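You operate a simulated robot arm through the tools that you are given. There is no shell and no other tool.

Carry out the task below with a simulated robot arm. There is one attempt and no reset: what you move stays moved.

Task
Let the water out, shut the sink door, fan off, night light on.
Fine: the plug goes to the back of the sink; leave the mirror light.
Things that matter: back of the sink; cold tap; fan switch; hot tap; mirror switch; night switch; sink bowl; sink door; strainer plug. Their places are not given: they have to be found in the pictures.

It is judged by the outcome, as a careful person would: the job done as asked, and still so three seconds after it is handed in. It fails if anything else is knocked over, pushed out of place, dropped, spilled or broken.

Robot
A 6-joint arm with a two-finger parallel gripper, fixed in place. Base frame: the origin is at the foot of the arm, x ahead of it, y to its left, z up. Units: m, degrees, N and s.
With the tool pointing down near the work surface it reaches from about 0.16 to 0.84 m from the base axis. Its first joint turns from -166.0 to 166.0 degrees. Payload 3.91 kg.
The TCP is the grasp point between the finger pads, 0.03 m short of the fingertips. In the tool frame z runs along the fingers and y along their closing line. The gripper opens to 0.11 m. The fingers are 0.02 m wide and 0.01 m thick; the gripper's body (0.048 by 0.112 m) begins 0.055 m behind the TCP.
Orientation is that of the tool frame in the base frame, as a unit quaternion [w, x, y, z]. With the fingers straight down and closing along the base's y, the tool's x points along the base's -x, its y along +y and its z along -z.

Tools
- The arm moves only by the tool send_rows. Its argument "increments" is a list that holds one entry, the list of rows, each a list of 7 numbers: the turn, a rotation vector about the tool's x, y, z in degrees, then the shift along the tool's x, y, z in m, then the closure in counts, from 0 (fully open) to 255 (shut). In form: [[[wx, wy, wz, x, y, z, fingers], ...]]. A call has 1 to 20 rows; each row shifts and turns the commanded pose from where the row before left it, along the tool's axes as they then stand. Rows are played at 5 a second. More than 0.05 m and 8.6 degrees between two rows, or a gripper value outside its range, and nothing of the call is played. A pose out of reach is approached as far as the arm can. The call stops where the force on the tool passes 90 N (or 10 N more than at its start, if that is more) or the arm is blocked; 0.2 s more then pass. Each finger travels about 0.108 m/s and halts on what it meets, pressing with about 26 N; the grip force reading is that of the motor and also rises with nothing between the fingers. The clock runs only during rows and for 0.2 s after the last one: add rows that do not move to give the fingers time. It gives the time, the measured TCP pose, the force on the tool (base axes), the opening and the grip force at its end, in the units of the frame above (readings bear some noise), with the torque about the TCP (base axes, N m) and any sound that the robot's microphone picked up, and new pictures: "pictures" is both (left out), scene, wrist or none.
- Cameras (640 x 400 px; columns grow to the right, rows downward): "scene" is fixed at [0.2209, 0.6511, 1.3537]; the picture's right is [-1.00, -0.08, 0.00], its down [0.07, -0.83, -0.55] and it looks along [0.05, -0.55, 0.83] (base axes); focal length 214 px, centre (320, 200). "wrist" rides on the gripper at [0.077, 0.007, -0.115] in the tool frame; the picture's right is [-0.09, 1.00, 0.00], its down [-0.80, -0.07, -0.59] and it looks along [-0.59, -0.05, 0.80] (tool axes); focal length 270 px, centre (320, 200).
- raise_lower(by): slides the trunk up (or, below 0, down) by that many m; the arm rides with it, the base frame stays. It gives what a move gives, with no picture.
- point_at(camera, pixels): for up to 12 pixels [column, row] of the newest picture of that camera ("zoom" is the newest enlarged one), the place [x, y, z] in the base frame of the surface seen there, good to about 0.003 m. No time passes.
- zoom(camera, box): a new picture of the part [left, top, right, bottom] of that camera's present view, enlarged. No time passes.
- sign_off(): hands the job in; it is judged then, once.

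Unless the task says otherwise, let go and move clear before handing in.

The tools are called after "Request:" by a JSON object that holds its "op" and its "data". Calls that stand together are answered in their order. send_rows: Moves the arm, as the interface text tells. Its arguments: {"type":"object","properties":{"increments":{"type":"array"},"pictures":{"type":"string","enum":["both","scene","wrist","none"]}},"required":["increments"]} The other tools are called the same way: raise_lower (by) slides the trunk up or down; point_at (camera, pixels) gives the place of the surface under pixels of a picture; zoom (camera, box) takes an enlarged picture of a part of a camera's view; sign_off () hands the job in.

At the start:

```text
time_s: 0.0
tcp_pos: [0.1858, 0.3063, 1.345]
tcp_rot: [0.0, 0.0, 1.0, 0.002]
wrist_force: [0.7, 0.1, 0.0]
torque: [-0.01, -0.01, 0.02]
grip_width: 0.11
gripper_force: 0.1
trunk travel left (down, up): [-0.424, 0.116]
```

scene: 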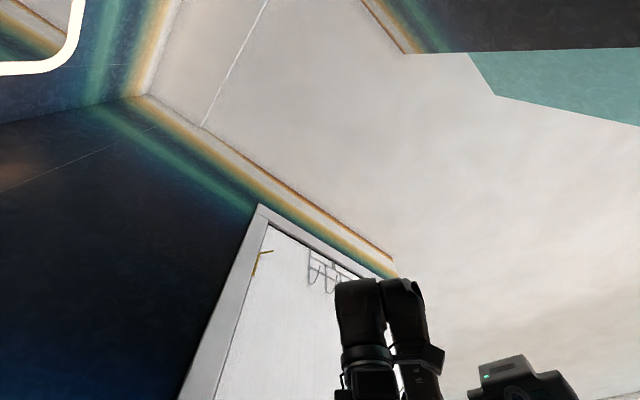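
wrist: 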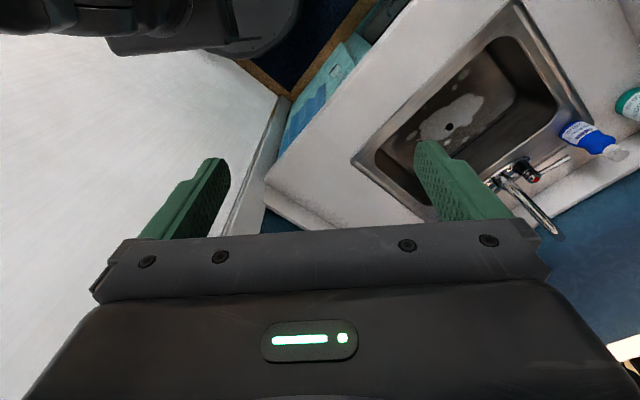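

The scene camera looks up at the ceiling and door, so it is of little use. The wrist view shows the sink around (470,110), taps near (520,175), and a bottle at (590,140), so I'll zoom in and measure there.

Request:
{"op": "zoom", "data": {"camera": "wrist", "box": [340, 0, 640, 240]}}

Request:
{"op": "point_at", "data": {"camera": "wrist", "pixels": [[449, 127], [470, 100], [530, 176], [545, 215], [590, 140], [360, 160], [515, 10], [430, 215], [610, 300], [300, 110], [450, 40], [600, 60]]}}

Request:
{"op": "zoom", "data": {"camera": "scene", "box": [0, 0, 320, 400]}}

```text
1.67 times, centred on (490, 120) of wrist
```

zoom: 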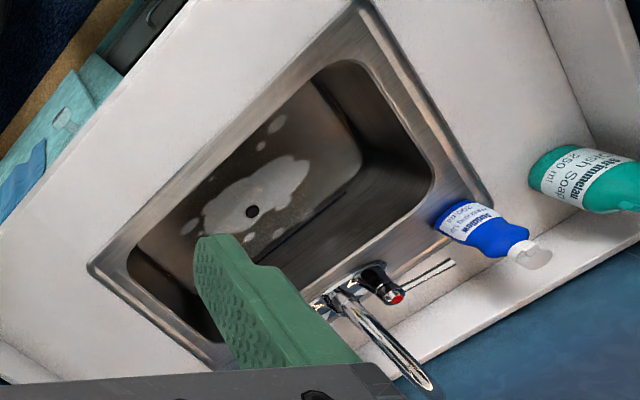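

```text
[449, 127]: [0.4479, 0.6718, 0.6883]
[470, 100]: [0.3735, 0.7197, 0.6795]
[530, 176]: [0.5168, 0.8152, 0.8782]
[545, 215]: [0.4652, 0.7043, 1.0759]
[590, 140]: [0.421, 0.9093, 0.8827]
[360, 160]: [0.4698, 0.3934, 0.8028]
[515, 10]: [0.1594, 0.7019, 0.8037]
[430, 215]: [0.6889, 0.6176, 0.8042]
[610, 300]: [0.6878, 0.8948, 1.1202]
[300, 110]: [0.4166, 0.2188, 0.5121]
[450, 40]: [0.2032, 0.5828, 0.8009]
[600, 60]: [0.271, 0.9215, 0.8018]
```

```text
1.00 times, centred on (160, 200) of scene (not enlarged: the box is as wide or as high as the picture)
```

zoom: 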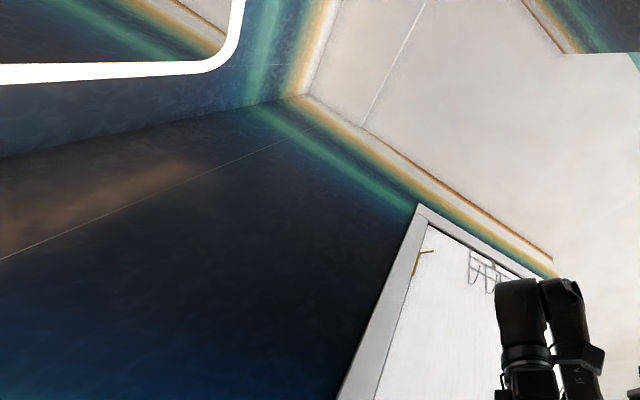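

The sink is turned about 45° (wall toward +x+y), counter at z≈0.80. I turn the tool 45° about its own axis so that the wrist camera faces the sink squarely.

Request:
{"op": "send_rows", "data": {"increments": [[[0, 0, -7.5, 0, 0, 0, 0], [0, 0, -7.5, 0, 0, 0, 0], [0, 0, -7.5, 0, 0, 0, 0], [0, 0, -7.5, 0, 0, 0, 0], [0, 0, -7.5, 0, 0, 0, 0], [0, 0, -7.5, 0, 0, 0, 0], [0, 0, 0, 0, 0, 0, 0]]], "pictures": "wrist"}}

```text
time_s: 1.6
tcp_pos: [0.1865, 0.3064, 1.3443]
tcp_rot: [0.002, -0.383, 0.924, 0.002]
wrist_force: [0.2, -0.2, -0.7]
torque: [0.03, -0.02, -0.02]
grip_width: 0.11
gripper_force: 0.1
trunk travel left (down, up): [-0.424, 0.116]
```

wrist: 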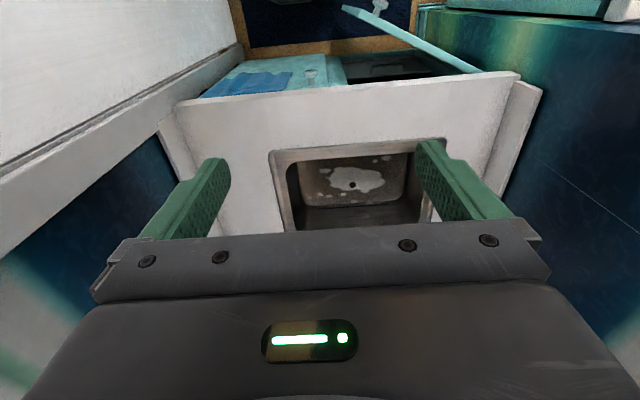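

The picture is upside down relative to the room: the open teal sink door shows at (410,40) and the closed one with a blue towel at (250,85). Next I tilt the tool forward to see the wall, switches and taps.

Request:
{"op": "send_rows", "data": {"increments": [[[0, -7.5, 0, 0, 0, 0, 0], [0, -7.5, 0, 0, 0, 0, 0], [0, -7.5, 0, 0, 0, 0, 0], [0, -7.5, 0, 0, 0, 0, 0], [0, -7.5, 0, 0, 0, 0, 0], [0, 0, 0, 0, 0, 0, 0]]], "pictures": "wrist"}}

```text
time_s: 3.0
tcp_pos: [0.1863, 0.3059, 1.3437]
tcp_rot: [0.298, -0.362, 0.874, 0.124]
wrist_force: [-0.4, -0.4, 0.2]
torque: [0.02, -0.02, 0.0]
grip_width: 0.1101
gripper_force: 0.1
trunk travel left (down, up): [-0.424, 0.116]
```

wrist: 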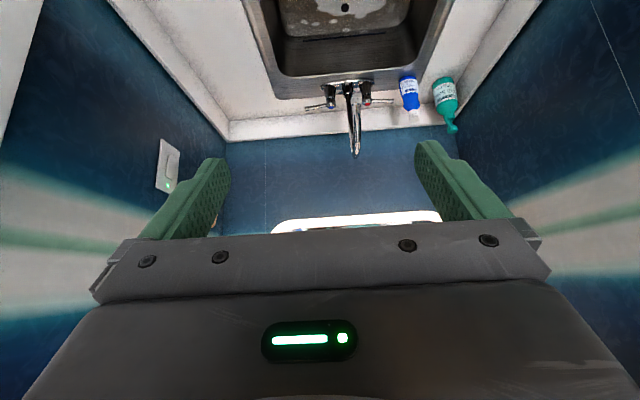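

A switch plate is at (168,165) on the right-hand wall, with taps at (330,100) and (367,95), the spout at (355,150), and bottles at (410,95) and (445,100). I zoom and measure these.

Request:
{"op": "zoom", "data": {"camera": "wrist", "box": [130, 120, 240, 210]}}

Request:
{"op": "point_at", "data": {"camera": "wrist", "pixels": [[170, 150], [166, 180], [168, 165], [330, 97], [367, 94], [348, 90], [355, 152], [350, 110], [345, 8], [300, 90], [410, 90], [445, 95]]}}

Request:
{"op": "zoom", "data": {"camera": "wrist", "box": [230, 0, 480, 170]}}

```text
4.44 times, centred on (185, 165) of wrist
```

zoom: 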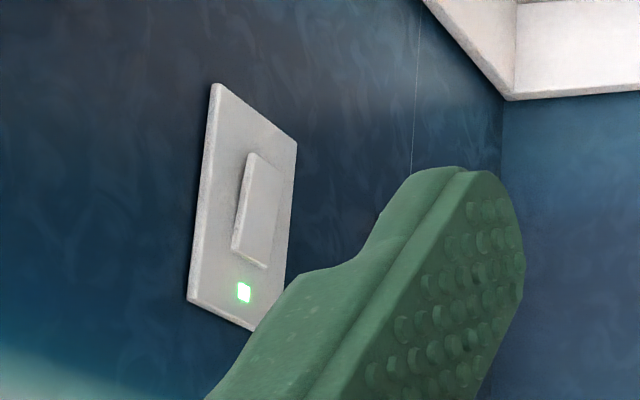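

```text
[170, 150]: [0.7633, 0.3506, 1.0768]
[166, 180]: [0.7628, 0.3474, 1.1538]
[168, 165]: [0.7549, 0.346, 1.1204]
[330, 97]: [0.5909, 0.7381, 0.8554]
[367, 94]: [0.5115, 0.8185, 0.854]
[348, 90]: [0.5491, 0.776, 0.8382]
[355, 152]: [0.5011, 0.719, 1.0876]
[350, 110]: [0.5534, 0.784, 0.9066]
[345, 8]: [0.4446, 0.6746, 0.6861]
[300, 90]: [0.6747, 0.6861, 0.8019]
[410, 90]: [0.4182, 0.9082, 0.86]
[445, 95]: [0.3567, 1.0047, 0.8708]
```

```text
2.35 times, centred on (355, 85) of wrist
```

zoom: 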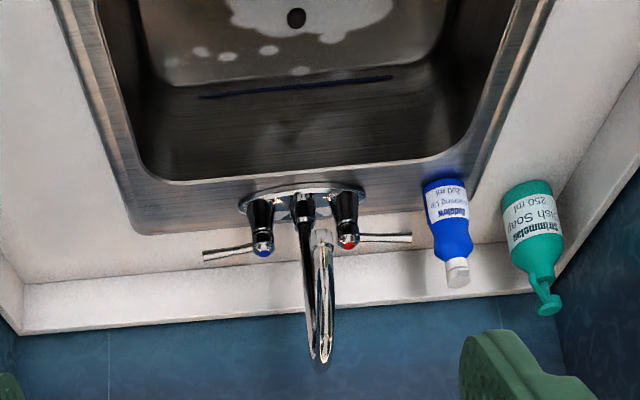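

The switch at [0.758,0.347,1.12] carries a green lamp. I continue tilting to see higher on the wall, mirror area and any other switches.

Request:
{"op": "send_rows", "data": {"increments": [[[0, -7.5, 0, 0, 0, 0, 0], [0, -7.5, 0, 0, 0, 0, 0], [0, -7.5, 0, 0, 0, 0, 0], [0, -7.5, 0, 0, 0, 0, 0], [0, -7.5, 0, 0, 0, 0, 0], [0, 0, 0, 0, 0, 0, 0]]], "pictures": "wrist"}}

```text
time_s: 4.4
tcp_pos: [0.1864, 0.3067, 1.3466]
tcp_rot: [0.564, -0.303, 0.732, 0.235]
wrist_force: [0.4, 0.6, -0.2]
torque: [0.0, -0.04, 0.0]
grip_width: 0.1102
gripper_force: 0.0
trunk travel left (down, up): [-0.424, 0.116]
```

wrist: 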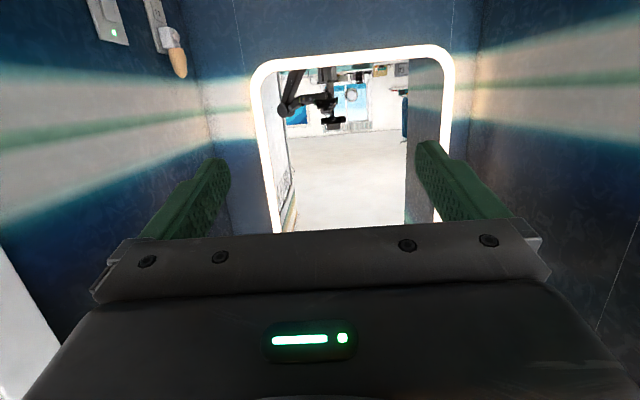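

Now the lit mirror shows at (350,140), a plate with green lamp at (110,20), and a second plate with a night-light dome at (170,50). I zoom in on both and on the mirror.

Request:
{"op": "zoom", "data": {"camera": "wrist", "box": [60, 0, 220, 100]}}

Request:
{"op": "zoom", "data": {"camera": "wrist", "box": [240, 40, 470, 230]}}

Request:
{"op": "point_at", "data": {"camera": "wrist", "pixels": [[110, 5], [113, 34], [155, 10], [165, 35], [177, 60], [120, 100], [350, 55], [350, 100], [210, 60], [460, 100]]}}

```text
4.00 times, centred on (140, 50) of wrist
```

zoom: 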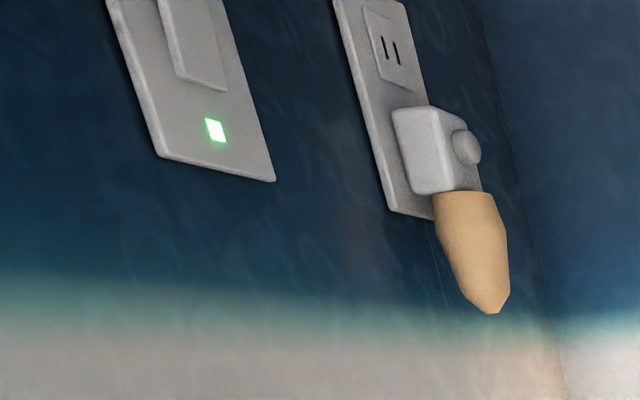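

```text
2.11 times, centred on (355, 135) of wrist
```

zoom: 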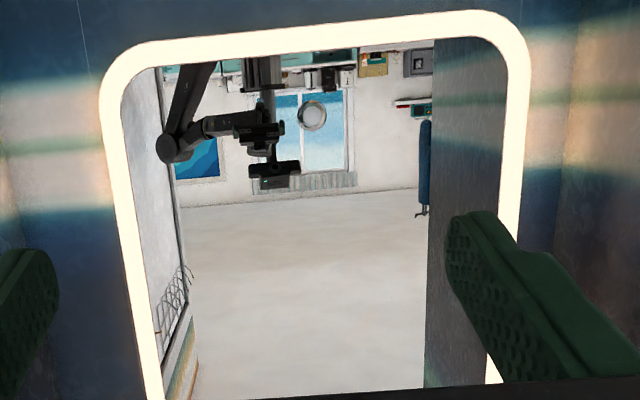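

```text
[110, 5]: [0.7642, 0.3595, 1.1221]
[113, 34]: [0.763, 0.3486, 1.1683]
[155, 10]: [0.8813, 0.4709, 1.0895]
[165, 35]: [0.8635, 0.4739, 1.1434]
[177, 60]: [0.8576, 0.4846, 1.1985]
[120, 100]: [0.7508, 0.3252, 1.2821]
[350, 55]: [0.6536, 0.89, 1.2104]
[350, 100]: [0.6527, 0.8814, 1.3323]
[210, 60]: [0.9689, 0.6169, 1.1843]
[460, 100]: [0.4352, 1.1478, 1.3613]
```

The plate at (0.763,0.355,1.14) has one rocker; the night light at (0.865,0.475,1.14) has a round knob on its face. I yaw left to see if there are further switches on the other wall.

Request:
{"op": "send_rows", "data": {"increments": [[[-7.245, 0, -1.94, 0, 0, 0, 0], [-7.245, 0, -1.94, 0, 0, 0, 0], [-7.245, 0, -1.94, 0, 0, 0, 0], [-7.245, 0, -1.94, 0, 0, 0, 0], [-7.245, 0, -1.94, 0, 0, 0, 0], [0, 0, 0, 0, 0, 0, 0]]], "pictures": "wrist"}}

```text
time_s: 5.8
tcp_pos: [0.1861, 0.3058, 1.3465]
tcp_rot: [0.459, -0.523, 0.595, 0.403]
wrist_force: [0.5, 0.5, 0.8]
torque: [-0.02, 0.02, -0.02]
grip_width: 0.1101
gripper_force: 0.0
trunk travel left (down, up): [-0.424, 0.116]
```

wrist: 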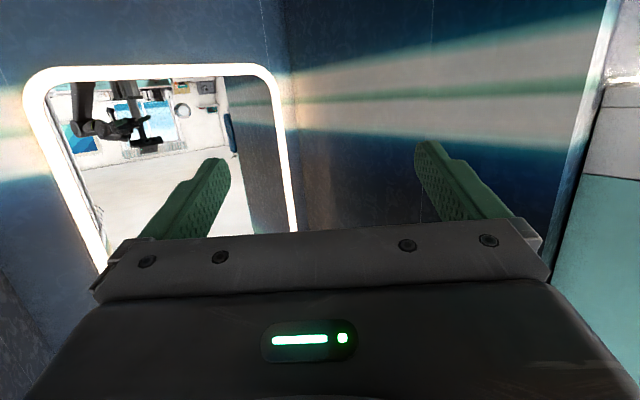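

The left wall is bare. I yaw right past the centre to look along the right-hand wall.

Request:
{"op": "send_rows", "data": {"increments": [[[7.245, 0, 1.94, 0, 0, 0, 0], [7.245, 0, 1.94, 0, 0, 0, 0], [7.245, 0, 1.94, 0, 0, 0, 0], [7.245, 0, 1.94, 0, 0, 0, 0], [7.245, 0, 1.94, 0, 0, 0, 0], [7.245, 0, 1.94, 0, 0, 0, 0], [7.245, 0, 1.94, 0, 0, 0, 0], [7.245, 0, 1.94, 0, 0, 0, 0], [7.245, 0, 1.94, 0, 0, 0, 0], [7.245, 0, 1.94, 0, 0, 0, 0], [0, 7.5, 0, 0, 0, 0, 0], [0, 7.5, 0, 0, 0, 0, 0], [0, 0, 0, 0, 0, 0, 0]]], "pictures": "wrist"}}

```text
time_s: 8.6
tcp_pos: [0.1874, 0.3062, 1.3454]
tcp_rot: [0.499, -0.056, 0.864, 0.034]
wrist_force: [0.0, -0.3, -0.3]
torque: [0.0, 0.04, -0.03]
grip_width: 0.1101
gripper_force: 0.1
trunk travel left (down, up): [-0.424, 0.116]
```

wrist: 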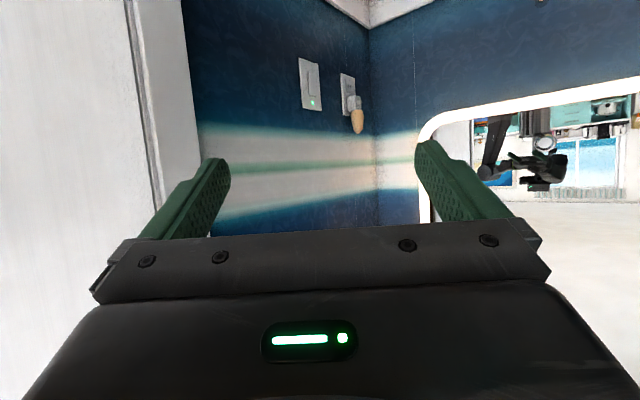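

On the right wall the rocker plate is at (311,85), the outlet with night light at (352,100). I zoom in closely on them, and on the mirror.

Request:
{"op": "zoom", "data": {"camera": "wrist", "box": [280, 40, 390, 150]}}

Request:
{"op": "point_at", "data": {"camera": "wrist", "pixels": [[300, 60], [318, 65], [311, 84], [312, 102], [321, 110], [343, 77], [352, 90], [357, 104], [357, 120], [250, 60], [260, 180], [400, 60]]}}

Request:
{"op": "zoom", "data": {"camera": "wrist", "box": [100, 0, 320, 160]}}

```text
3.64 times, centred on (335, 95) of wrist
```

zoom: 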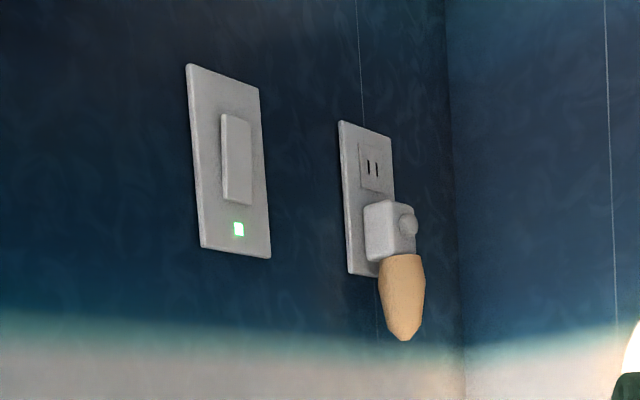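

```text
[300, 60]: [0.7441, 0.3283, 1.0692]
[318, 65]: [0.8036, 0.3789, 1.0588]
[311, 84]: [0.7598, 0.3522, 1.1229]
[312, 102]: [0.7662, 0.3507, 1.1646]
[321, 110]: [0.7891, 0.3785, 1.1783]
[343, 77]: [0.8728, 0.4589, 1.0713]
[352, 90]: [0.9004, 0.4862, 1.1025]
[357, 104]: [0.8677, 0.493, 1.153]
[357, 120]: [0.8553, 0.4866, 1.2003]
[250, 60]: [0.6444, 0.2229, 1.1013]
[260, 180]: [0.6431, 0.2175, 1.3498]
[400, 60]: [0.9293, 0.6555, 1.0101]
```

```text
2.50 times, centred on (210, 80) of wrist
```

zoom: 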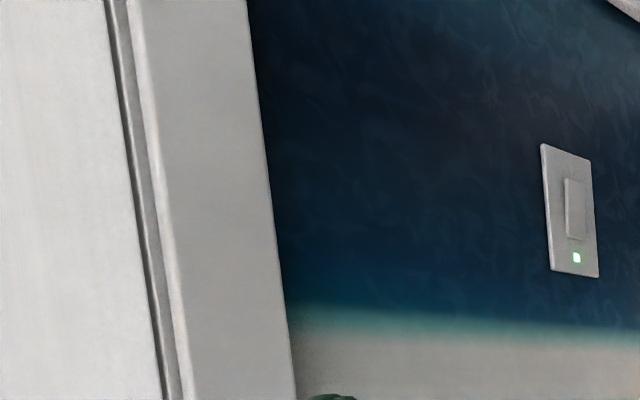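

Both devices sit on the right wall (plane x−y≈0.42). I move 0.25 m toward the back wall at safe height and yaw right to face those switches at closer range.

Request:
{"op": "send_rows", "data": {"increments": [[[0, 0, 0, -0.0165, 0.0254, 0.0287, 0], [0, 0, 0, -0.0165, 0.0254, 0.0287, 0], [0, 0, 0, -0.0165, 0.0254, 0.0287, 0], [0, 0, 0, -0.0165, 0.0254, 0.0287, 0], [0, 0, 0, -0.0165, 0.0254, 0.0287, 0], [0, 0, 0, -0.0165, 0.0254, 0.0287, 0], [6.495, 0, 3.75, 0, 0, 0, 0], [6.495, 0, 3.75, 0, 0, 0, 0], [6.495, 0, 3.75, 0, 0, 0, 0], [6.495, 0, 3.75, 0, 0, 0, 0], [6.495, 0, 3.75, 0, 0, 0, 0], [6.495, 0, 3.75, 0, 0, 0, 0], [6.495, 0, 3.75, 0, 0, 0, 0], [0, 0, 0, 0, 0, 0, 0]]], "pictures": "both"}}

```text
time_s: 11.6
tcp_pos: [0.397, 0.4432, 1.301]
tcp_rot: [0.467, 0.326, 0.802, -0.18]
wrist_force: [0.1, -0.3, 0.5]
torque: [0.01, -0.04, 0.03]
grip_width: 0.1101
gripper_force: 0.2
out of reach, approached as far as the arm can: row 12, 13
trunk travel left (down, up): [-0.424, 0.116]
```

scene: 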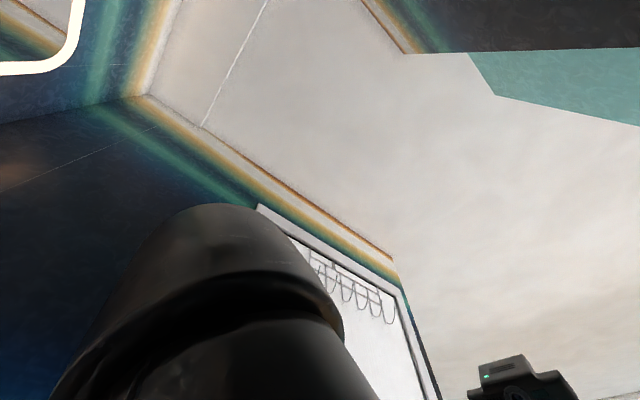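
wrist: 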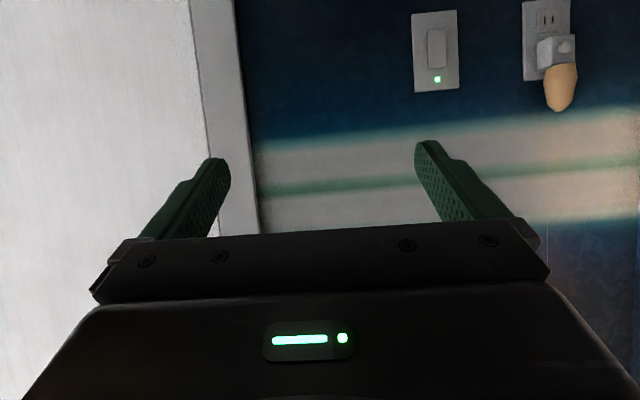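

The wrist view is nearer now: rocker plate at (437,50) and night light at (555,50). I zoom in on these.

Request:
{"op": "zoom", "data": {"camera": "wrist", "box": [400, 0, 480, 100]}}

Request:
{"op": "zoom", "data": {"camera": "wrist", "box": [510, 0, 600, 120]}}

Request:
{"op": "point_at", "data": {"camera": "wrist", "pixels": [[412, 14], [459, 88], [437, 48], [437, 35], [437, 65], [437, 78], [420, 50], [550, 48], [566, 47], [560, 90], [545, 40], [550, 8]]}}

```text
4.00 times, centred on (440, 50) of wrist
```

zoom: 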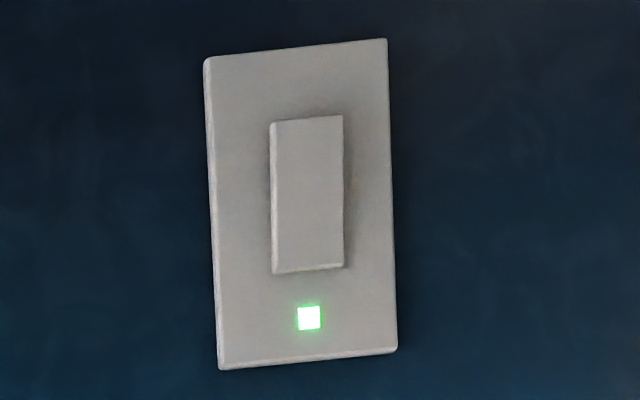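

```text
3.33 times, centred on (555, 60) of wrist
```

zoom: 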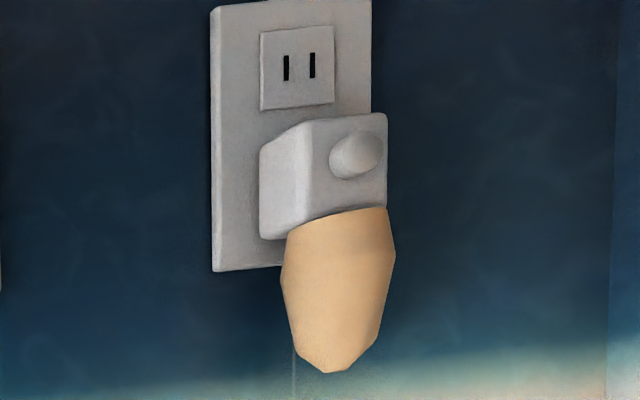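

```text
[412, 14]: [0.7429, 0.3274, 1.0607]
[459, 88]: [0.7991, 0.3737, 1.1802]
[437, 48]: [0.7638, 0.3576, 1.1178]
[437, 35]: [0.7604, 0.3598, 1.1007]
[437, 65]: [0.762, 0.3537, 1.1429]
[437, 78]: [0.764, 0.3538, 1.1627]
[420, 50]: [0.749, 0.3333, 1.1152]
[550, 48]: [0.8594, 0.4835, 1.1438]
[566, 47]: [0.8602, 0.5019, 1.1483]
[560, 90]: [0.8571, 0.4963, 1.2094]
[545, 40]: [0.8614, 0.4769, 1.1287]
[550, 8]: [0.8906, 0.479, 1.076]
```

The rocker has a lit green lamp and the night light's lens is dark, with a round knob on its front. I still need to find the third switch, so I check the dark box with a green LED at scene (515,380) and other scene spots.

Request:
{"op": "zoom", "data": {"camera": "scene", "box": [440, 330, 600, 400]}}

Request:
{"op": "point_at", "data": {"camera": "scene", "pixels": [[515, 375], [487, 377], [30, 66], [60, 150], [200, 100], [260, 40], [550, 80], [350, 300], [320, 270], [410, 330], [550, 300], [20, 20]]}}

Request:
{"op": "zoom", "data": {"camera": "scene", "box": [0, 0, 200, 130]}}

```text
4.00 times, centred on (520, 365) of scene
```

zoom: 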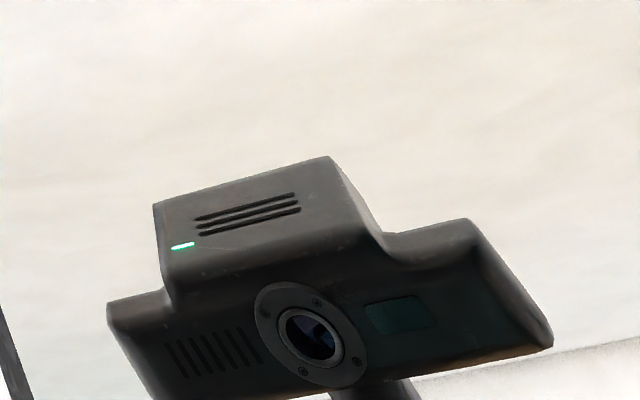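

```text
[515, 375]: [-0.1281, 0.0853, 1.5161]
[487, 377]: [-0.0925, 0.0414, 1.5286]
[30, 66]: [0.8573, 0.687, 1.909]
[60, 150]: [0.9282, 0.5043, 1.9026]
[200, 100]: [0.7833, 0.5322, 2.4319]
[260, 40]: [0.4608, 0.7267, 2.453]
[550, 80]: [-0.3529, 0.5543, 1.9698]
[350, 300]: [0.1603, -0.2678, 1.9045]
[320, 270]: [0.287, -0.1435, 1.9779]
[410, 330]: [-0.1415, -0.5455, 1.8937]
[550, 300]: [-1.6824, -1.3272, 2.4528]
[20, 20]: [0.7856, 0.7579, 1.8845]
```

```text
3.08 times, centred on (100, 65) of scene
```

zoom: 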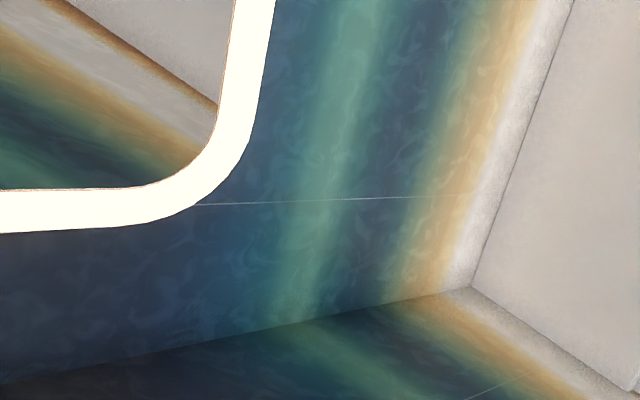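

That box is only the robot's own camera head. In the mirror I earlier noticed a pale ring near wrist (345,96), possibly a touch switch or the fan, so I yaw back to face the mirror and inspect it.

Request:
{"op": "send_rows", "data": {"increments": [[[-6.495, 0, -3.75, 0, 0, 0, 0], [-6.495, 0, -3.75, 0, 0, 0, 0], [-6.495, 0, -3.75, 0, 0, 0, 0], [-6.495, 0, -3.75, 0, 0, 0, 0], [-6.495, 0, -3.75, 0, 0, 0, 0], [-6.495, 0, -3.75, 0, 0, 0, 0], [-6.495, 0, -3.75, 0, 0, 0, 0], [-6.495, 0, -3.75, 0, 0, 0, 0], [-6.495, 0, -3.75, 0, 0, 0, 0], [-6.495, 0, -3.75, 0, 0, 0, 0], [-6.495, 0, -3.75, 0, 0, 0, 0], [-6.495, 0, -3.75, 0, 0, 0, 0], [0, 0, 0, 0, 0, 0, 0]]], "pictures": "wrist"}}

```text
time_s: 14.4
tcp_pos: [0.3972, 0.4423, 1.3028]
tcp_rot: [0.463, -0.332, 0.799, 0.194]
wrist_force: [0.9, 0.9, 0.2]
torque: [0.0, -0.01, -0.04]
grip_width: 0.1101
gripper_force: 0.1
trunk travel left (down, up): [-0.424, 0.116]
```

wrist: 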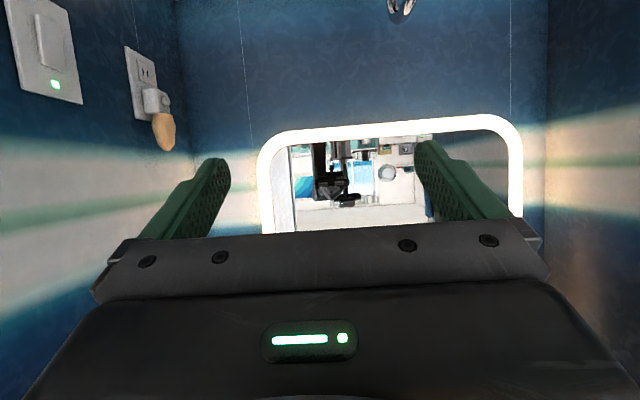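

Request:
{"op": "zoom", "data": {"camera": "wrist", "box": [260, 115, 460, 235]}}

Request:
{"op": "point_at", "data": {"camera": "wrist", "pixels": [[388, 173], [350, 130], [400, 8], [480, 170]]}}

```text
3.20 times, centred on (360, 175) of wrist
```

zoom: 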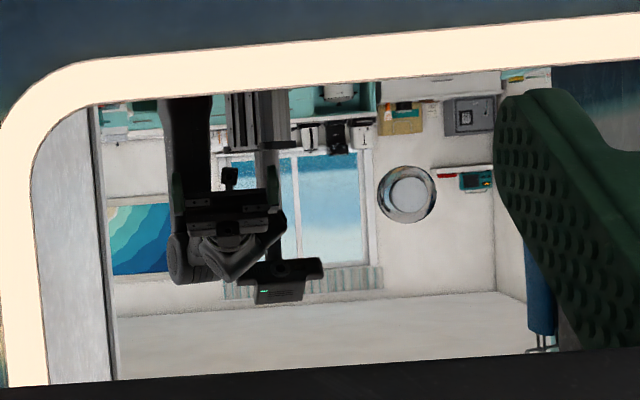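

```text
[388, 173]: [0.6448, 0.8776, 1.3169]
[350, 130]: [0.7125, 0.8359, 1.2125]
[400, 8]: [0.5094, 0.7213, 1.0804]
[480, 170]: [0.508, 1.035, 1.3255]
```

The ring is part of the far room's reflection, not a switch. I back off and tilt down again to inspect the bowl, plug, counter and cabinet front closely.

Request:
{"op": "send_rows", "data": {"increments": [[[0, 0, 0, 0.02, 0, -0.0346, 0], [0, 0, 0, 0.02, 0, -0.0346, 0], [0, 0, 0, 0.02, 0, -0.0346, 0], [0, 0, 0, 0.02, 0, -0.0346, 0], [0, 7.5, 0, 0, 0, 0, 0], [0, 7.5, 0, 0, 0, 0, 0], [0, 7.5, 0, 0, 0, 0, 0], [0, 7.5, 0, 0, 0, 0, 0], [0, 7.5, 0, 0, 0, 0, 0], [0, 7.5, 0, 0, 0, 0, 0], [0, 7.5, 0, 0, 0, 0, 0], [0, 7.5, 0, 0, 0, 0, 0], [0, 7.5, 0, 0, 0, 0, 0], [0, 7.5, 0, 0, 0, 0, 0], [0, 0, 0, 0, 0, 0, 0]]], "pictures": "wrist"}}

```text
time_s: 17.6
tcp_pos: [0.2776, 0.324, 1.2546]
tcp_rot: [-0.116, -0.379, 0.917, -0.047]
wrist_force: [0.4, -0.4, -0.4]
torque: [0.02, -0.02, -0.01]
grip_width: 0.1097
gripper_force: 0.0
out of reach, approached as far as the arm can: row 13, 14
trunk travel left (down, up): [-0.424, 0.116]
```

wrist: 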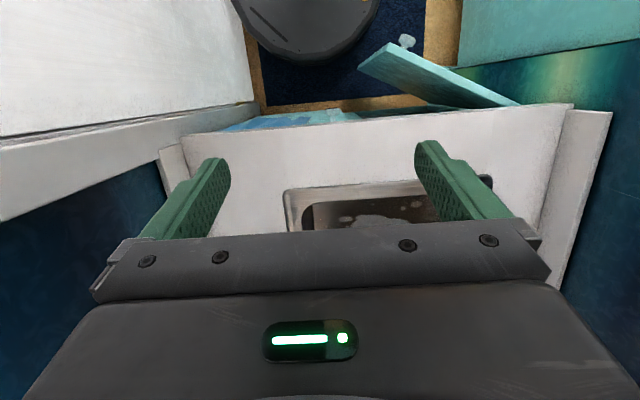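

The open sink door is at (430,75) with its knob at (405,42) and hinge near (515,103). I zoom and measure it.

Request:
{"op": "zoom", "data": {"camera": "wrist", "box": [200, 0, 620, 200]}}

Request:
{"op": "point_at", "data": {"camera": "wrist", "pixels": [[405, 42], [360, 65], [390, 45], [375, 78], [500, 102], [440, 90], [450, 70], [270, 122], [310, 20], [400, 85], [410, 105], [540, 40]]}}

```text
1.52 times, centred on (410, 100) of wrist
```

zoom: 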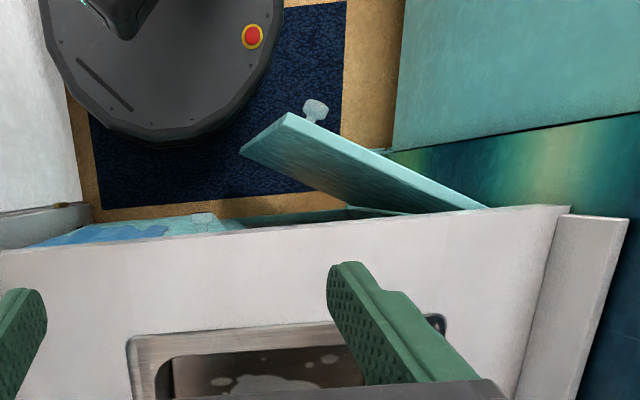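

```text
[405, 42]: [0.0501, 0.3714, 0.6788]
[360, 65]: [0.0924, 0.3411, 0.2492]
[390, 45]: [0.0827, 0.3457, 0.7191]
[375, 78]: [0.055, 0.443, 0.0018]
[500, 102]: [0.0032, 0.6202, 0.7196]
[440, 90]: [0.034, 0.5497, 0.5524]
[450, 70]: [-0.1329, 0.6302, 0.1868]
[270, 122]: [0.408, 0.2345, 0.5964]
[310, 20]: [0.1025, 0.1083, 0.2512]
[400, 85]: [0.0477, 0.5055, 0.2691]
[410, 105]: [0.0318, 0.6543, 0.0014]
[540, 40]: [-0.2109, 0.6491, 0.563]
```

The door is ajar about 29° (hinge near [0.00,0.62], free edge [0.08,0.35], knob [0.05,0.37,0.68]). I now tilt up and start rolling the gripper over to bring the camera upright above the fingers, which also suits pressing wall switches.

Request:
{"op": "send_rows", "data": {"increments": [[[0, -7.5, 0, 0, 0, 0, 0], [0, -7.5, 0, 0, 0, 0, 0], [0, -7.5, 0, 0, 0, 0, 0], [0, -7.5, 0, 0, 0, 0, 0], [0, -7.5, 0, 0, 0, 0, 0], [0, -7.5, 0, 0, 0, 0, 0], [0, -7.5, 0, 0, 0, 0, 0], [0, -7.5, 0, 0, 0, 0, 0], [0, -7.5, 0, 0, 0, 0, 0], [0, 0, 8.5, 0, 0, 0, 0], [0, 0, 8.5, 0, 0, 0, 0], [0, 0, 8.5, 0, 0, 0, 0], [0, 0, 8.5, 0, 0, 0, 0], [0, 0, 8.5, 0, 0, 0, 0], [0, 0, 8.5, 0, 0, 0, 0], [0, 0, 8.5, 0, 0, 0, 0], [0, 0, 8.5, 0, 0, 0, 0], [0, 0, 8.5, 0, 0, 0, 0], [0, 0, 8.5, 0, 0, 0, 0], [0, 0, 0, 0, 0, 0, 0]]], "pictures": "wrist"}}

```text
time_s: 21.8
tcp_pos: [0.2784, 0.3243, 1.2551]
tcp_rot: [0.186, 0.308, 0.842, 0.402]
wrist_force: [-0.1, 0.3, 0.4]
torque: [0.04, 0.0, 0.03]
grip_width: 0.1102
gripper_force: 0.1
trunk travel left (down, up): [-0.424, 0.116]
```

wrist: 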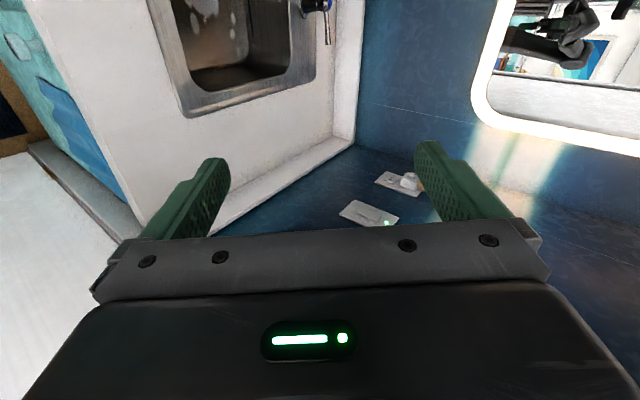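

Rolling works. I continue the roll to get an upright view and pitch so the camera looks forward.

Request:
{"op": "send_rows", "data": {"increments": [[[0, 0, 8.5, 0, 0, 0, 0], [0, 0, 8.5, 0, 0, 0, 0], [0, 0, 8.5, 0, 0, 0, 0], [0, 0, 8.5, 0, 0, 0, 0], [0, 0, 8.5, 0, 0, 0, 0], [0, 0, 8.5, 0, 0, 0, 0], [0, 0, 8.5, 0, 0, 0, 0], [0, 0, 8.5, 0, 0, 0, 0], [0, 0, 8.5, 0, 0, 0, 0], [0, 0, 8.5, 0, 0, 0, 0], [0, 0, 8.5, 0, 0, 0, 0], [0, 0, 0, 0, 0, 0, 0]]], "pictures": "wrist"}}

```text
time_s: 24.4
tcp_pos: [0.4065, 0.2351, 1.2801]
tcp_rot: [-0.168, 0.822, 0.356, 0.411]
wrist_force: [-0.9, -0.3, 0.6]
torque: [0.01, -0.02, -0.02]
grip_width: 0.1102
gripper_force: 0.1
out of reach, approached as far as the arm can: row 5, 6, 7, 8, 9, 10, 11
trunk travel left (down, up): [-0.424, 0.116]
```

wrist: 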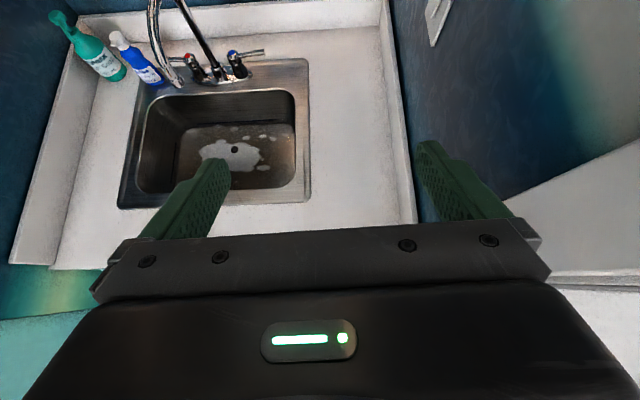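

Now I have an upright view: bowl with foam and dark plug/knob at (234,150), taps (red at 190, blue at 237). I zoom on the bowl and taps.

Request:
{"op": "zoom", "data": {"camera": "wrist", "box": [110, 50, 320, 215]}}

Request:
{"op": "zoom", "data": {"camera": "wrist", "box": [140, 0, 280, 100]}}

Request:
{"op": "zoom", "data": {"camera": "wrist", "box": [195, 130, 275, 175]}}

Request:
{"op": "point_at", "data": {"camera": "wrist", "pixels": [[234, 149], [240, 150], [225, 155], [270, 120], [220, 130], [160, 170], [188, 62], [235, 62], [210, 85], [220, 75], [155, 5], [180, 84]]}}

```text
2.42 times, centred on (215, 132) of wrist
```

zoom: 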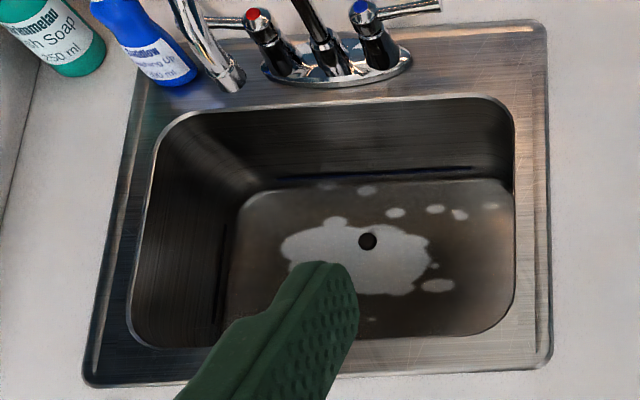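

```text
4.00 times, centred on (210, 50) of wrist
```

zoom: 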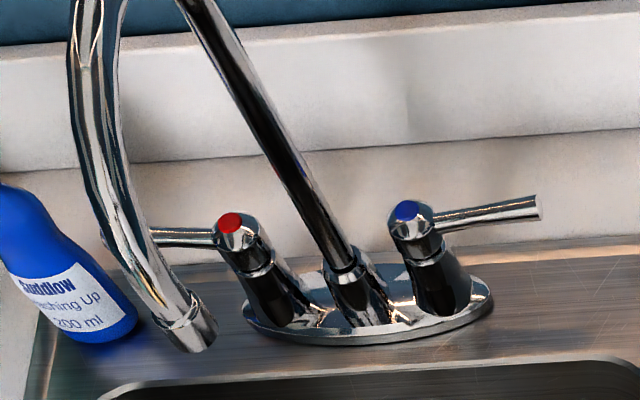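

```text
8.00 times, centred on (235, 152) of wrist
```

zoom: 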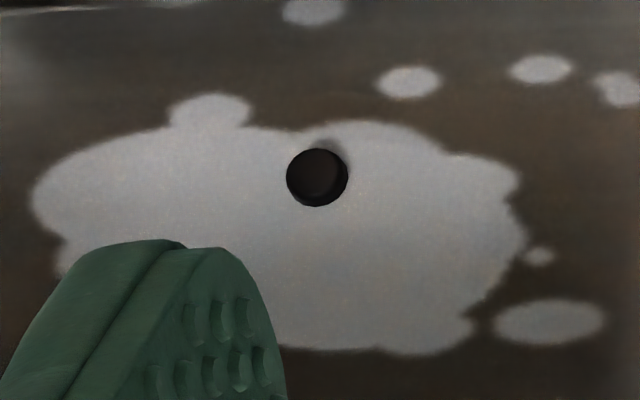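

```text
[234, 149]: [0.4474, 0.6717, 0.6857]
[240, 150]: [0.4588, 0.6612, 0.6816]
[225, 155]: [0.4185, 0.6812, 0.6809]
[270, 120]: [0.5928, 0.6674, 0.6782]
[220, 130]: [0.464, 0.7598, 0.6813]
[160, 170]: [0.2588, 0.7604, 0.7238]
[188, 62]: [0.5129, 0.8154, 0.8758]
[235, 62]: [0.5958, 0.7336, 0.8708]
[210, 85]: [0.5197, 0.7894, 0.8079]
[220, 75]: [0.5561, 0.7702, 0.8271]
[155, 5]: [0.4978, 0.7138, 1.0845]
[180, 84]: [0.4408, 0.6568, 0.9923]
```

The water surface is at z≈0.681 with the plug's dark knob just above it at [0.447,0.672,0.686]; the spout outlet hangs right above it at z≈0.98. I pitch up from here to inspect the mirror wall upright for a mirror switch.

Request:
{"op": "send_rows", "data": {"increments": [[[0, 7.5, 0, 0, 0, 0, 0], [0, 7.5, 0, 0, 0, 0, 0], [0, 7.5, 0, 0, 0, 0, 0], [0, 7.5, 0, 0, 0, 0, 0], [0, 7.5, 0, 0, 0, 0, 0], [0, 0, 0, 0, 0, 0, 0]]], "pictures": "wrist"}}

```text
time_s: 25.8
tcp_pos: [0.4019, 0.2364, 1.2727]
tcp_rot: [-0.266, 0.671, 0.295, 0.626]
wrist_force: [-0.1, 0.6, -0.9]
torque: [-0.03, 0.01, 0.0]
grip_width: 0.1101
gripper_force: 0.0
out of reach, approached as far as the arm can: row 5
trunk travel left (down, up): [-0.424, 0.116]
```

wrist: 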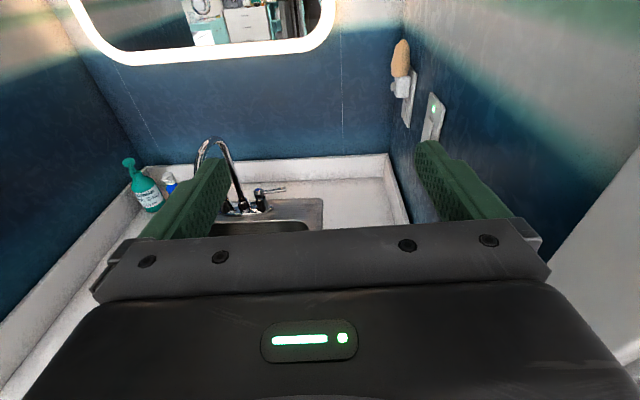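

No switch shows below the mirror. I pitch further up to inspect the mirror's upper part and the ceiling, hunting for the fan.

Request:
{"op": "send_rows", "data": {"increments": [[[0, 7.5, 0, 0, 0, 0, 0], [0, 7.5, 0, 0, 0, 0, 0], [0, 7.5, 0, 0, 0, 0, 0], [0, 7.5, 0, 0, 0, 0, 0], [0, 0, 0, 0, 0, 0, 0]]], "pictures": "wrist"}}

```text
time_s: 27.0
tcp_pos: [0.4041, 0.2361, 1.271]
tcp_rot: [-0.332, 0.487, 0.215, 0.779]
wrist_force: [1.0, -0.3, 0.5]
torque: [-0.02, 0.01, -0.01]
grip_width: 0.1099
gripper_force: 0.2
trunk travel left (down, up): [-0.424, 0.116]
```

wrist: 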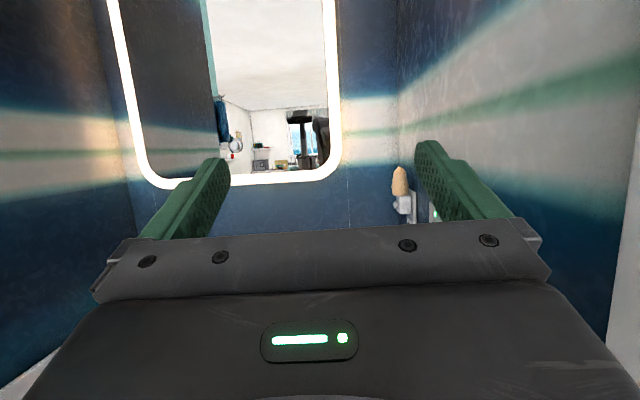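

I zoom into this view and continue pitching up.

Request:
{"op": "zoom", "data": {"camera": "wrist", "box": [90, 0, 420, 210]}}

Request:
{"op": "send_rows", "data": {"increments": [[[0, 7.5, 0, 0, 0, 0, 0], [0, 7.5, 0, 0, 0, 0, 0], [0, 7.5, 0, 0, 0, 0, 0], [0, 7.5, 0, 0, 0, 0, 0], [0, 0, 0, 0, 0, 0, 0]]], "pictures": "wrist"}}

```text
1.90 times, centred on (255, 105) of wrist
```

zoom: 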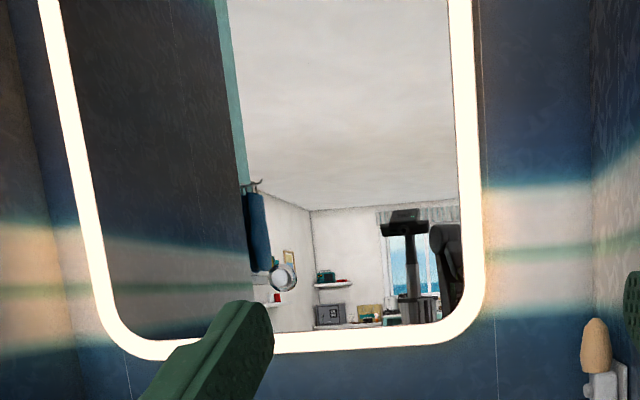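

```text
time_s: 28.2
tcp_pos: [0.4037, 0.2359, 1.271]
tcp_rot: [-0.376, 0.268, 0.121, 0.878]
wrist_force: [0.8, 0.1, 0.4]
torque: [0.02, -0.02, -0.03]
grip_width: 0.11
gripper_force: 0.1
trunk travel left (down, up): [-0.424, 0.116]
```

wrist: 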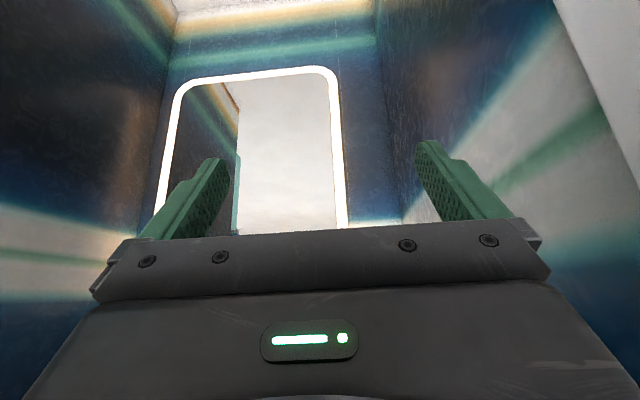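

No fan or switch near the ceiling either. I lower the pitch and yaw left to scan the left wall and the area beyond it.

Request:
{"op": "send_rows", "data": {"increments": [[[0, -7.5, 0, 0, 0, 0, 0], [0, -7.5, 0, 0, 0, 0, 0], [0, -7.5, 0, 0, 0, 0, 0], [0, -7.5, 0, 0, 0, 0, 0], [0, -7.5, 0, 0, 0, 0, 0], [0, -7.5, 0, 0, 0, 0, 0], [7.5, 0, 0, 0, 0, 0, 0], [7.5, 0, 0, 0, 0, 0, 0], [7.5, 0, 0, 0, 0, 0, 0], [7.5, 0, 0, 0, 0, 0, 0], [7.5, 0, 0, 0, 0, 0, 0], [7.5, 0, 0, 0, 0, 0, 0], [0, 0, 0, 0, 0, 0, 0]]], "pictures": "wrist"}}

```text
time_s: 31.0
tcp_pos: [0.383, 0.2418, 1.2753]
tcp_rot: [-0.499, 0.422, 0.514, 0.555]
wrist_force: [-0.4, 0.3, 0.5]
torque: [0.0, -0.02, 0.0]
grip_width: 0.1096
gripper_force: 0.0
trunk travel left (down, up): [-0.424, 0.116]
```

wrist: 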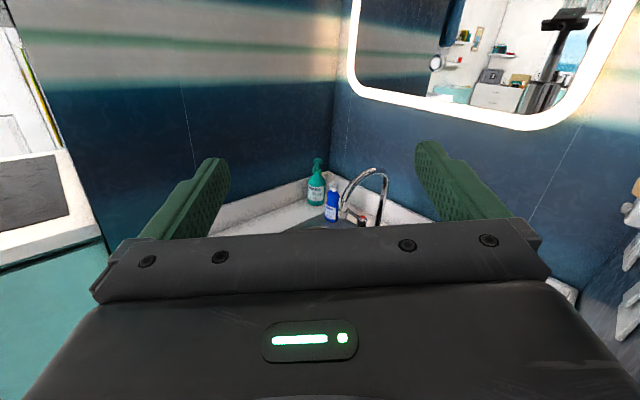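

The left wall has nothing; a kitchen counter lies beyond at left. I continue yawing left to scan that side.

Request:
{"op": "send_rows", "data": {"increments": [[[7.5, 0, 0, 0, 0, 0, 0], [7.5, 0, 0, 0, 0, 0, 0], [7.5, 0, 0, 0, 0, 0, 0], [7.5, 0, 0, 0, 0, 0, 0], [7.5, 0, 0, 0, 0, 0, 0], [7.5, 0, 0, 0, 0, 0, 0], [0, 0, 0, 0, 0, 0, 0]]], "pictures": "wrist"}}

```text
time_s: 31.9
tcp_pos: [0.3777, 0.2726, 1.2666]
tcp_rot: [-0.54, 0.37, 0.604, 0.454]
wrist_force: [-1.1, 0.1, 1.0]
torque: [-0.01, 0.04, -0.11]
grip_width: 0.1103
gripper_force: 0.1
trunk travel left (down, up): [-0.424, 0.116]
stopped in row 4: the arm was blocked; the commanded pose is now the measured one
```

wrist: 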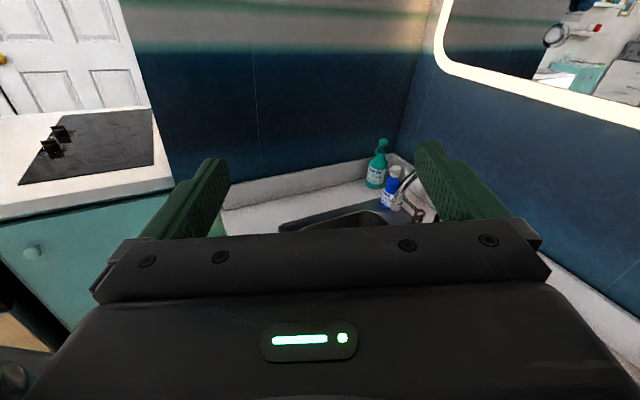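

The arm stopped as blocked (no force felt, likely a joint limit). I zoom on the left counter's black items at (57,140) before turning back.

Request:
{"op": "zoom", "data": {"camera": "wrist", "box": [0, 0, 220, 280]}}

Request:
{"op": "zoom", "data": {"camera": "wrist", "box": [430, 0, 640, 130]}}

Request:
{"op": "zoom", "data": {"camera": "scene", "box": [0, 0, 640, 400]}}

```text
1.43 times, centred on (110, 140) of wrist
```

zoom: 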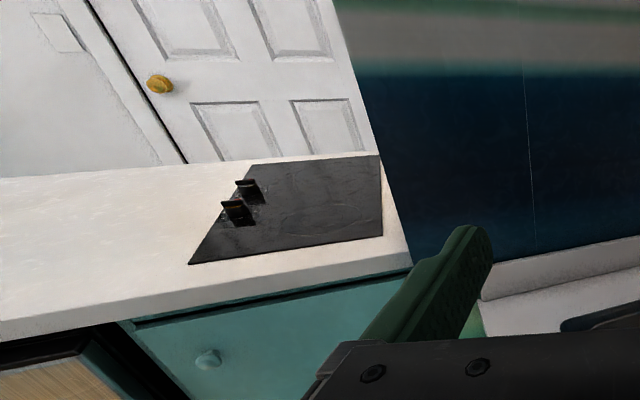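

```text
3.05 times, centred on (535, 65) of wrist
```

zoom: 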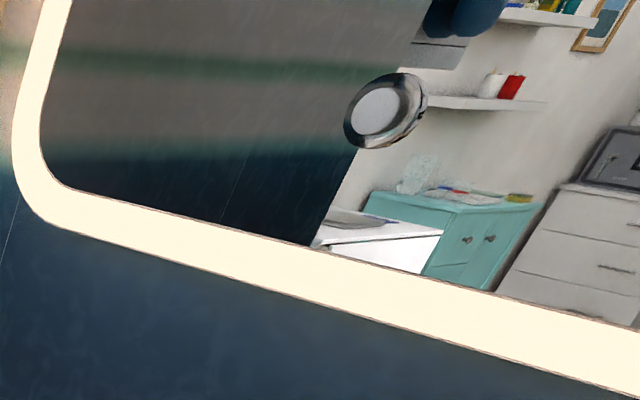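

```text
1.00 times, centred on (320, 200) of scene (not enlarged: the box is as wide or as high as the picture)
```

zoom: 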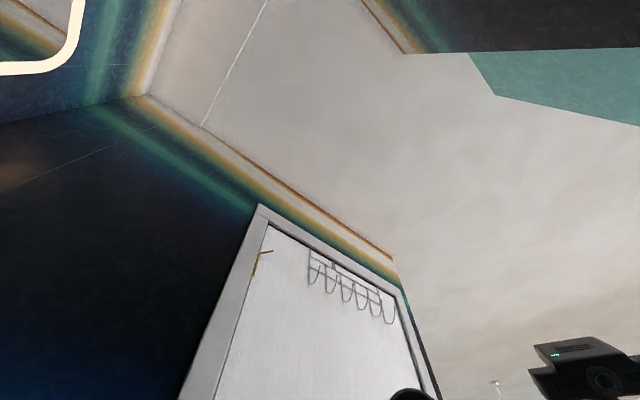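

The ring in the mirror (now at about wrist (557,35)) shifts against the reflected room and looks like a chrome knob with thickness. I measure it again: if its position matches the earlier [0.645,0.878,1.317], it is mounted on the mirror.

Request:
{"op": "point_at", "data": {"camera": "wrist", "pixels": [[557, 35], [550, 35], [562, 30], [540, 60], [570, 60], [600, 30]]}}

Request:
{"op": "zoom", "data": {"camera": "wrist", "box": [530, 15, 590, 55]}}

```text
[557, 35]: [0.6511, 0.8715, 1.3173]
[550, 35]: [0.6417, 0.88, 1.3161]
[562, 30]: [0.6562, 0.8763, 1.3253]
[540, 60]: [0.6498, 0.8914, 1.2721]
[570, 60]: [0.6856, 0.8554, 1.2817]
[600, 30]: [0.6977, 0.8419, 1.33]
```

```text
10.00 times, centred on (560, 35) of wrist
```

zoom: 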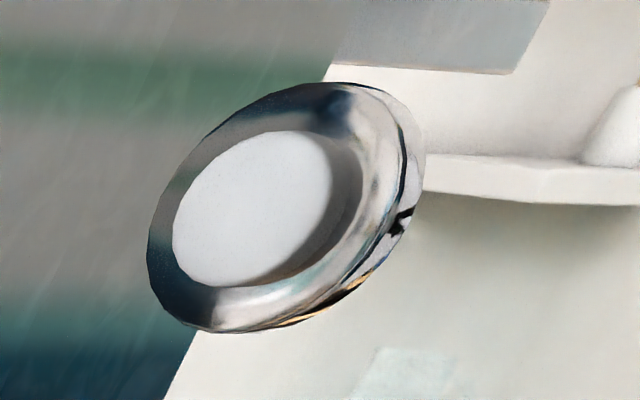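

It is fixed at [0.648,0.876,1.317] – so it is the mirror's round touch button, to be left alone; the wall rocker is then the fan and the knob on the night light is the night switch. My wrist is close to the right wall, so I move away from it along the tool axis and then yaw back toward the sink.

Request:
{"op": "send_rows", "data": {"increments": [[[0, 0, 0, 0, 0, 0.03, 0], [0, 0, 0, 0, 0, 0.03, 0], [0, 0, 0, 0, 0, 0.03, 0], [0, 0, 0, 0, 0, 0.03, 0], [0, 0, 0, 0, 0, 0.03, 0], [-7.5, 0, 0, 0, 0, 0, 0], [-7.5, 0, 0, 0, 0, 0, 0], [-7.5, 0, 0, 0, 0, 0, 0], [-7.5, 0, 0, 0, 0, 0, 0], [-7.5, 0, 0, 0, 0, 0, 0], [-7.5, 0, 0, 0, 0, 0, 0], [-7.5, 0, 0, 0, 0, 0, 0], [-7.5, 0, 0, 0, 0, 0, 0], [0, 0, 0, 0, 0, 0, 0]]], "pictures": "both"}}

```text
time_s: 32.2
tcp_pos: [0.4371, 0.2746, 1.2709]
tcp_rot: [-0.457, 0.469, 0.554, 0.515]
wrist_force: [-2.4, -12.8, -2.8]
torque: [0.33, 0.01, -0.29]
grip_width: 0.1098
gripper_force: 0.2
trunk travel left (down, up): [-0.424, 0.116]
stopped in row 1: the arm was blocked; the commanded pose is now the measured one
```

scene: 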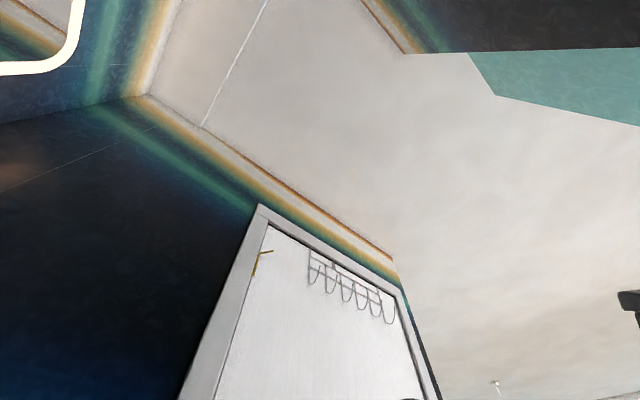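
wrist: 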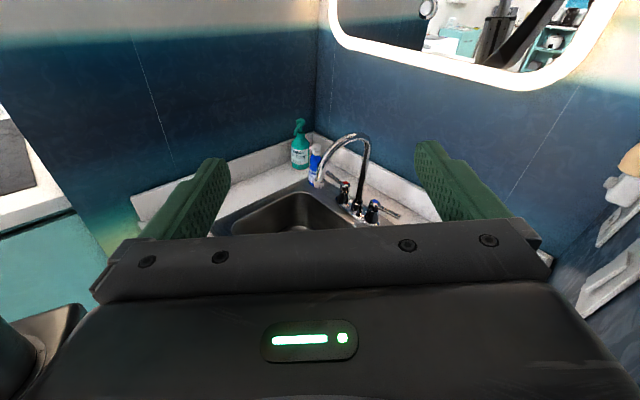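

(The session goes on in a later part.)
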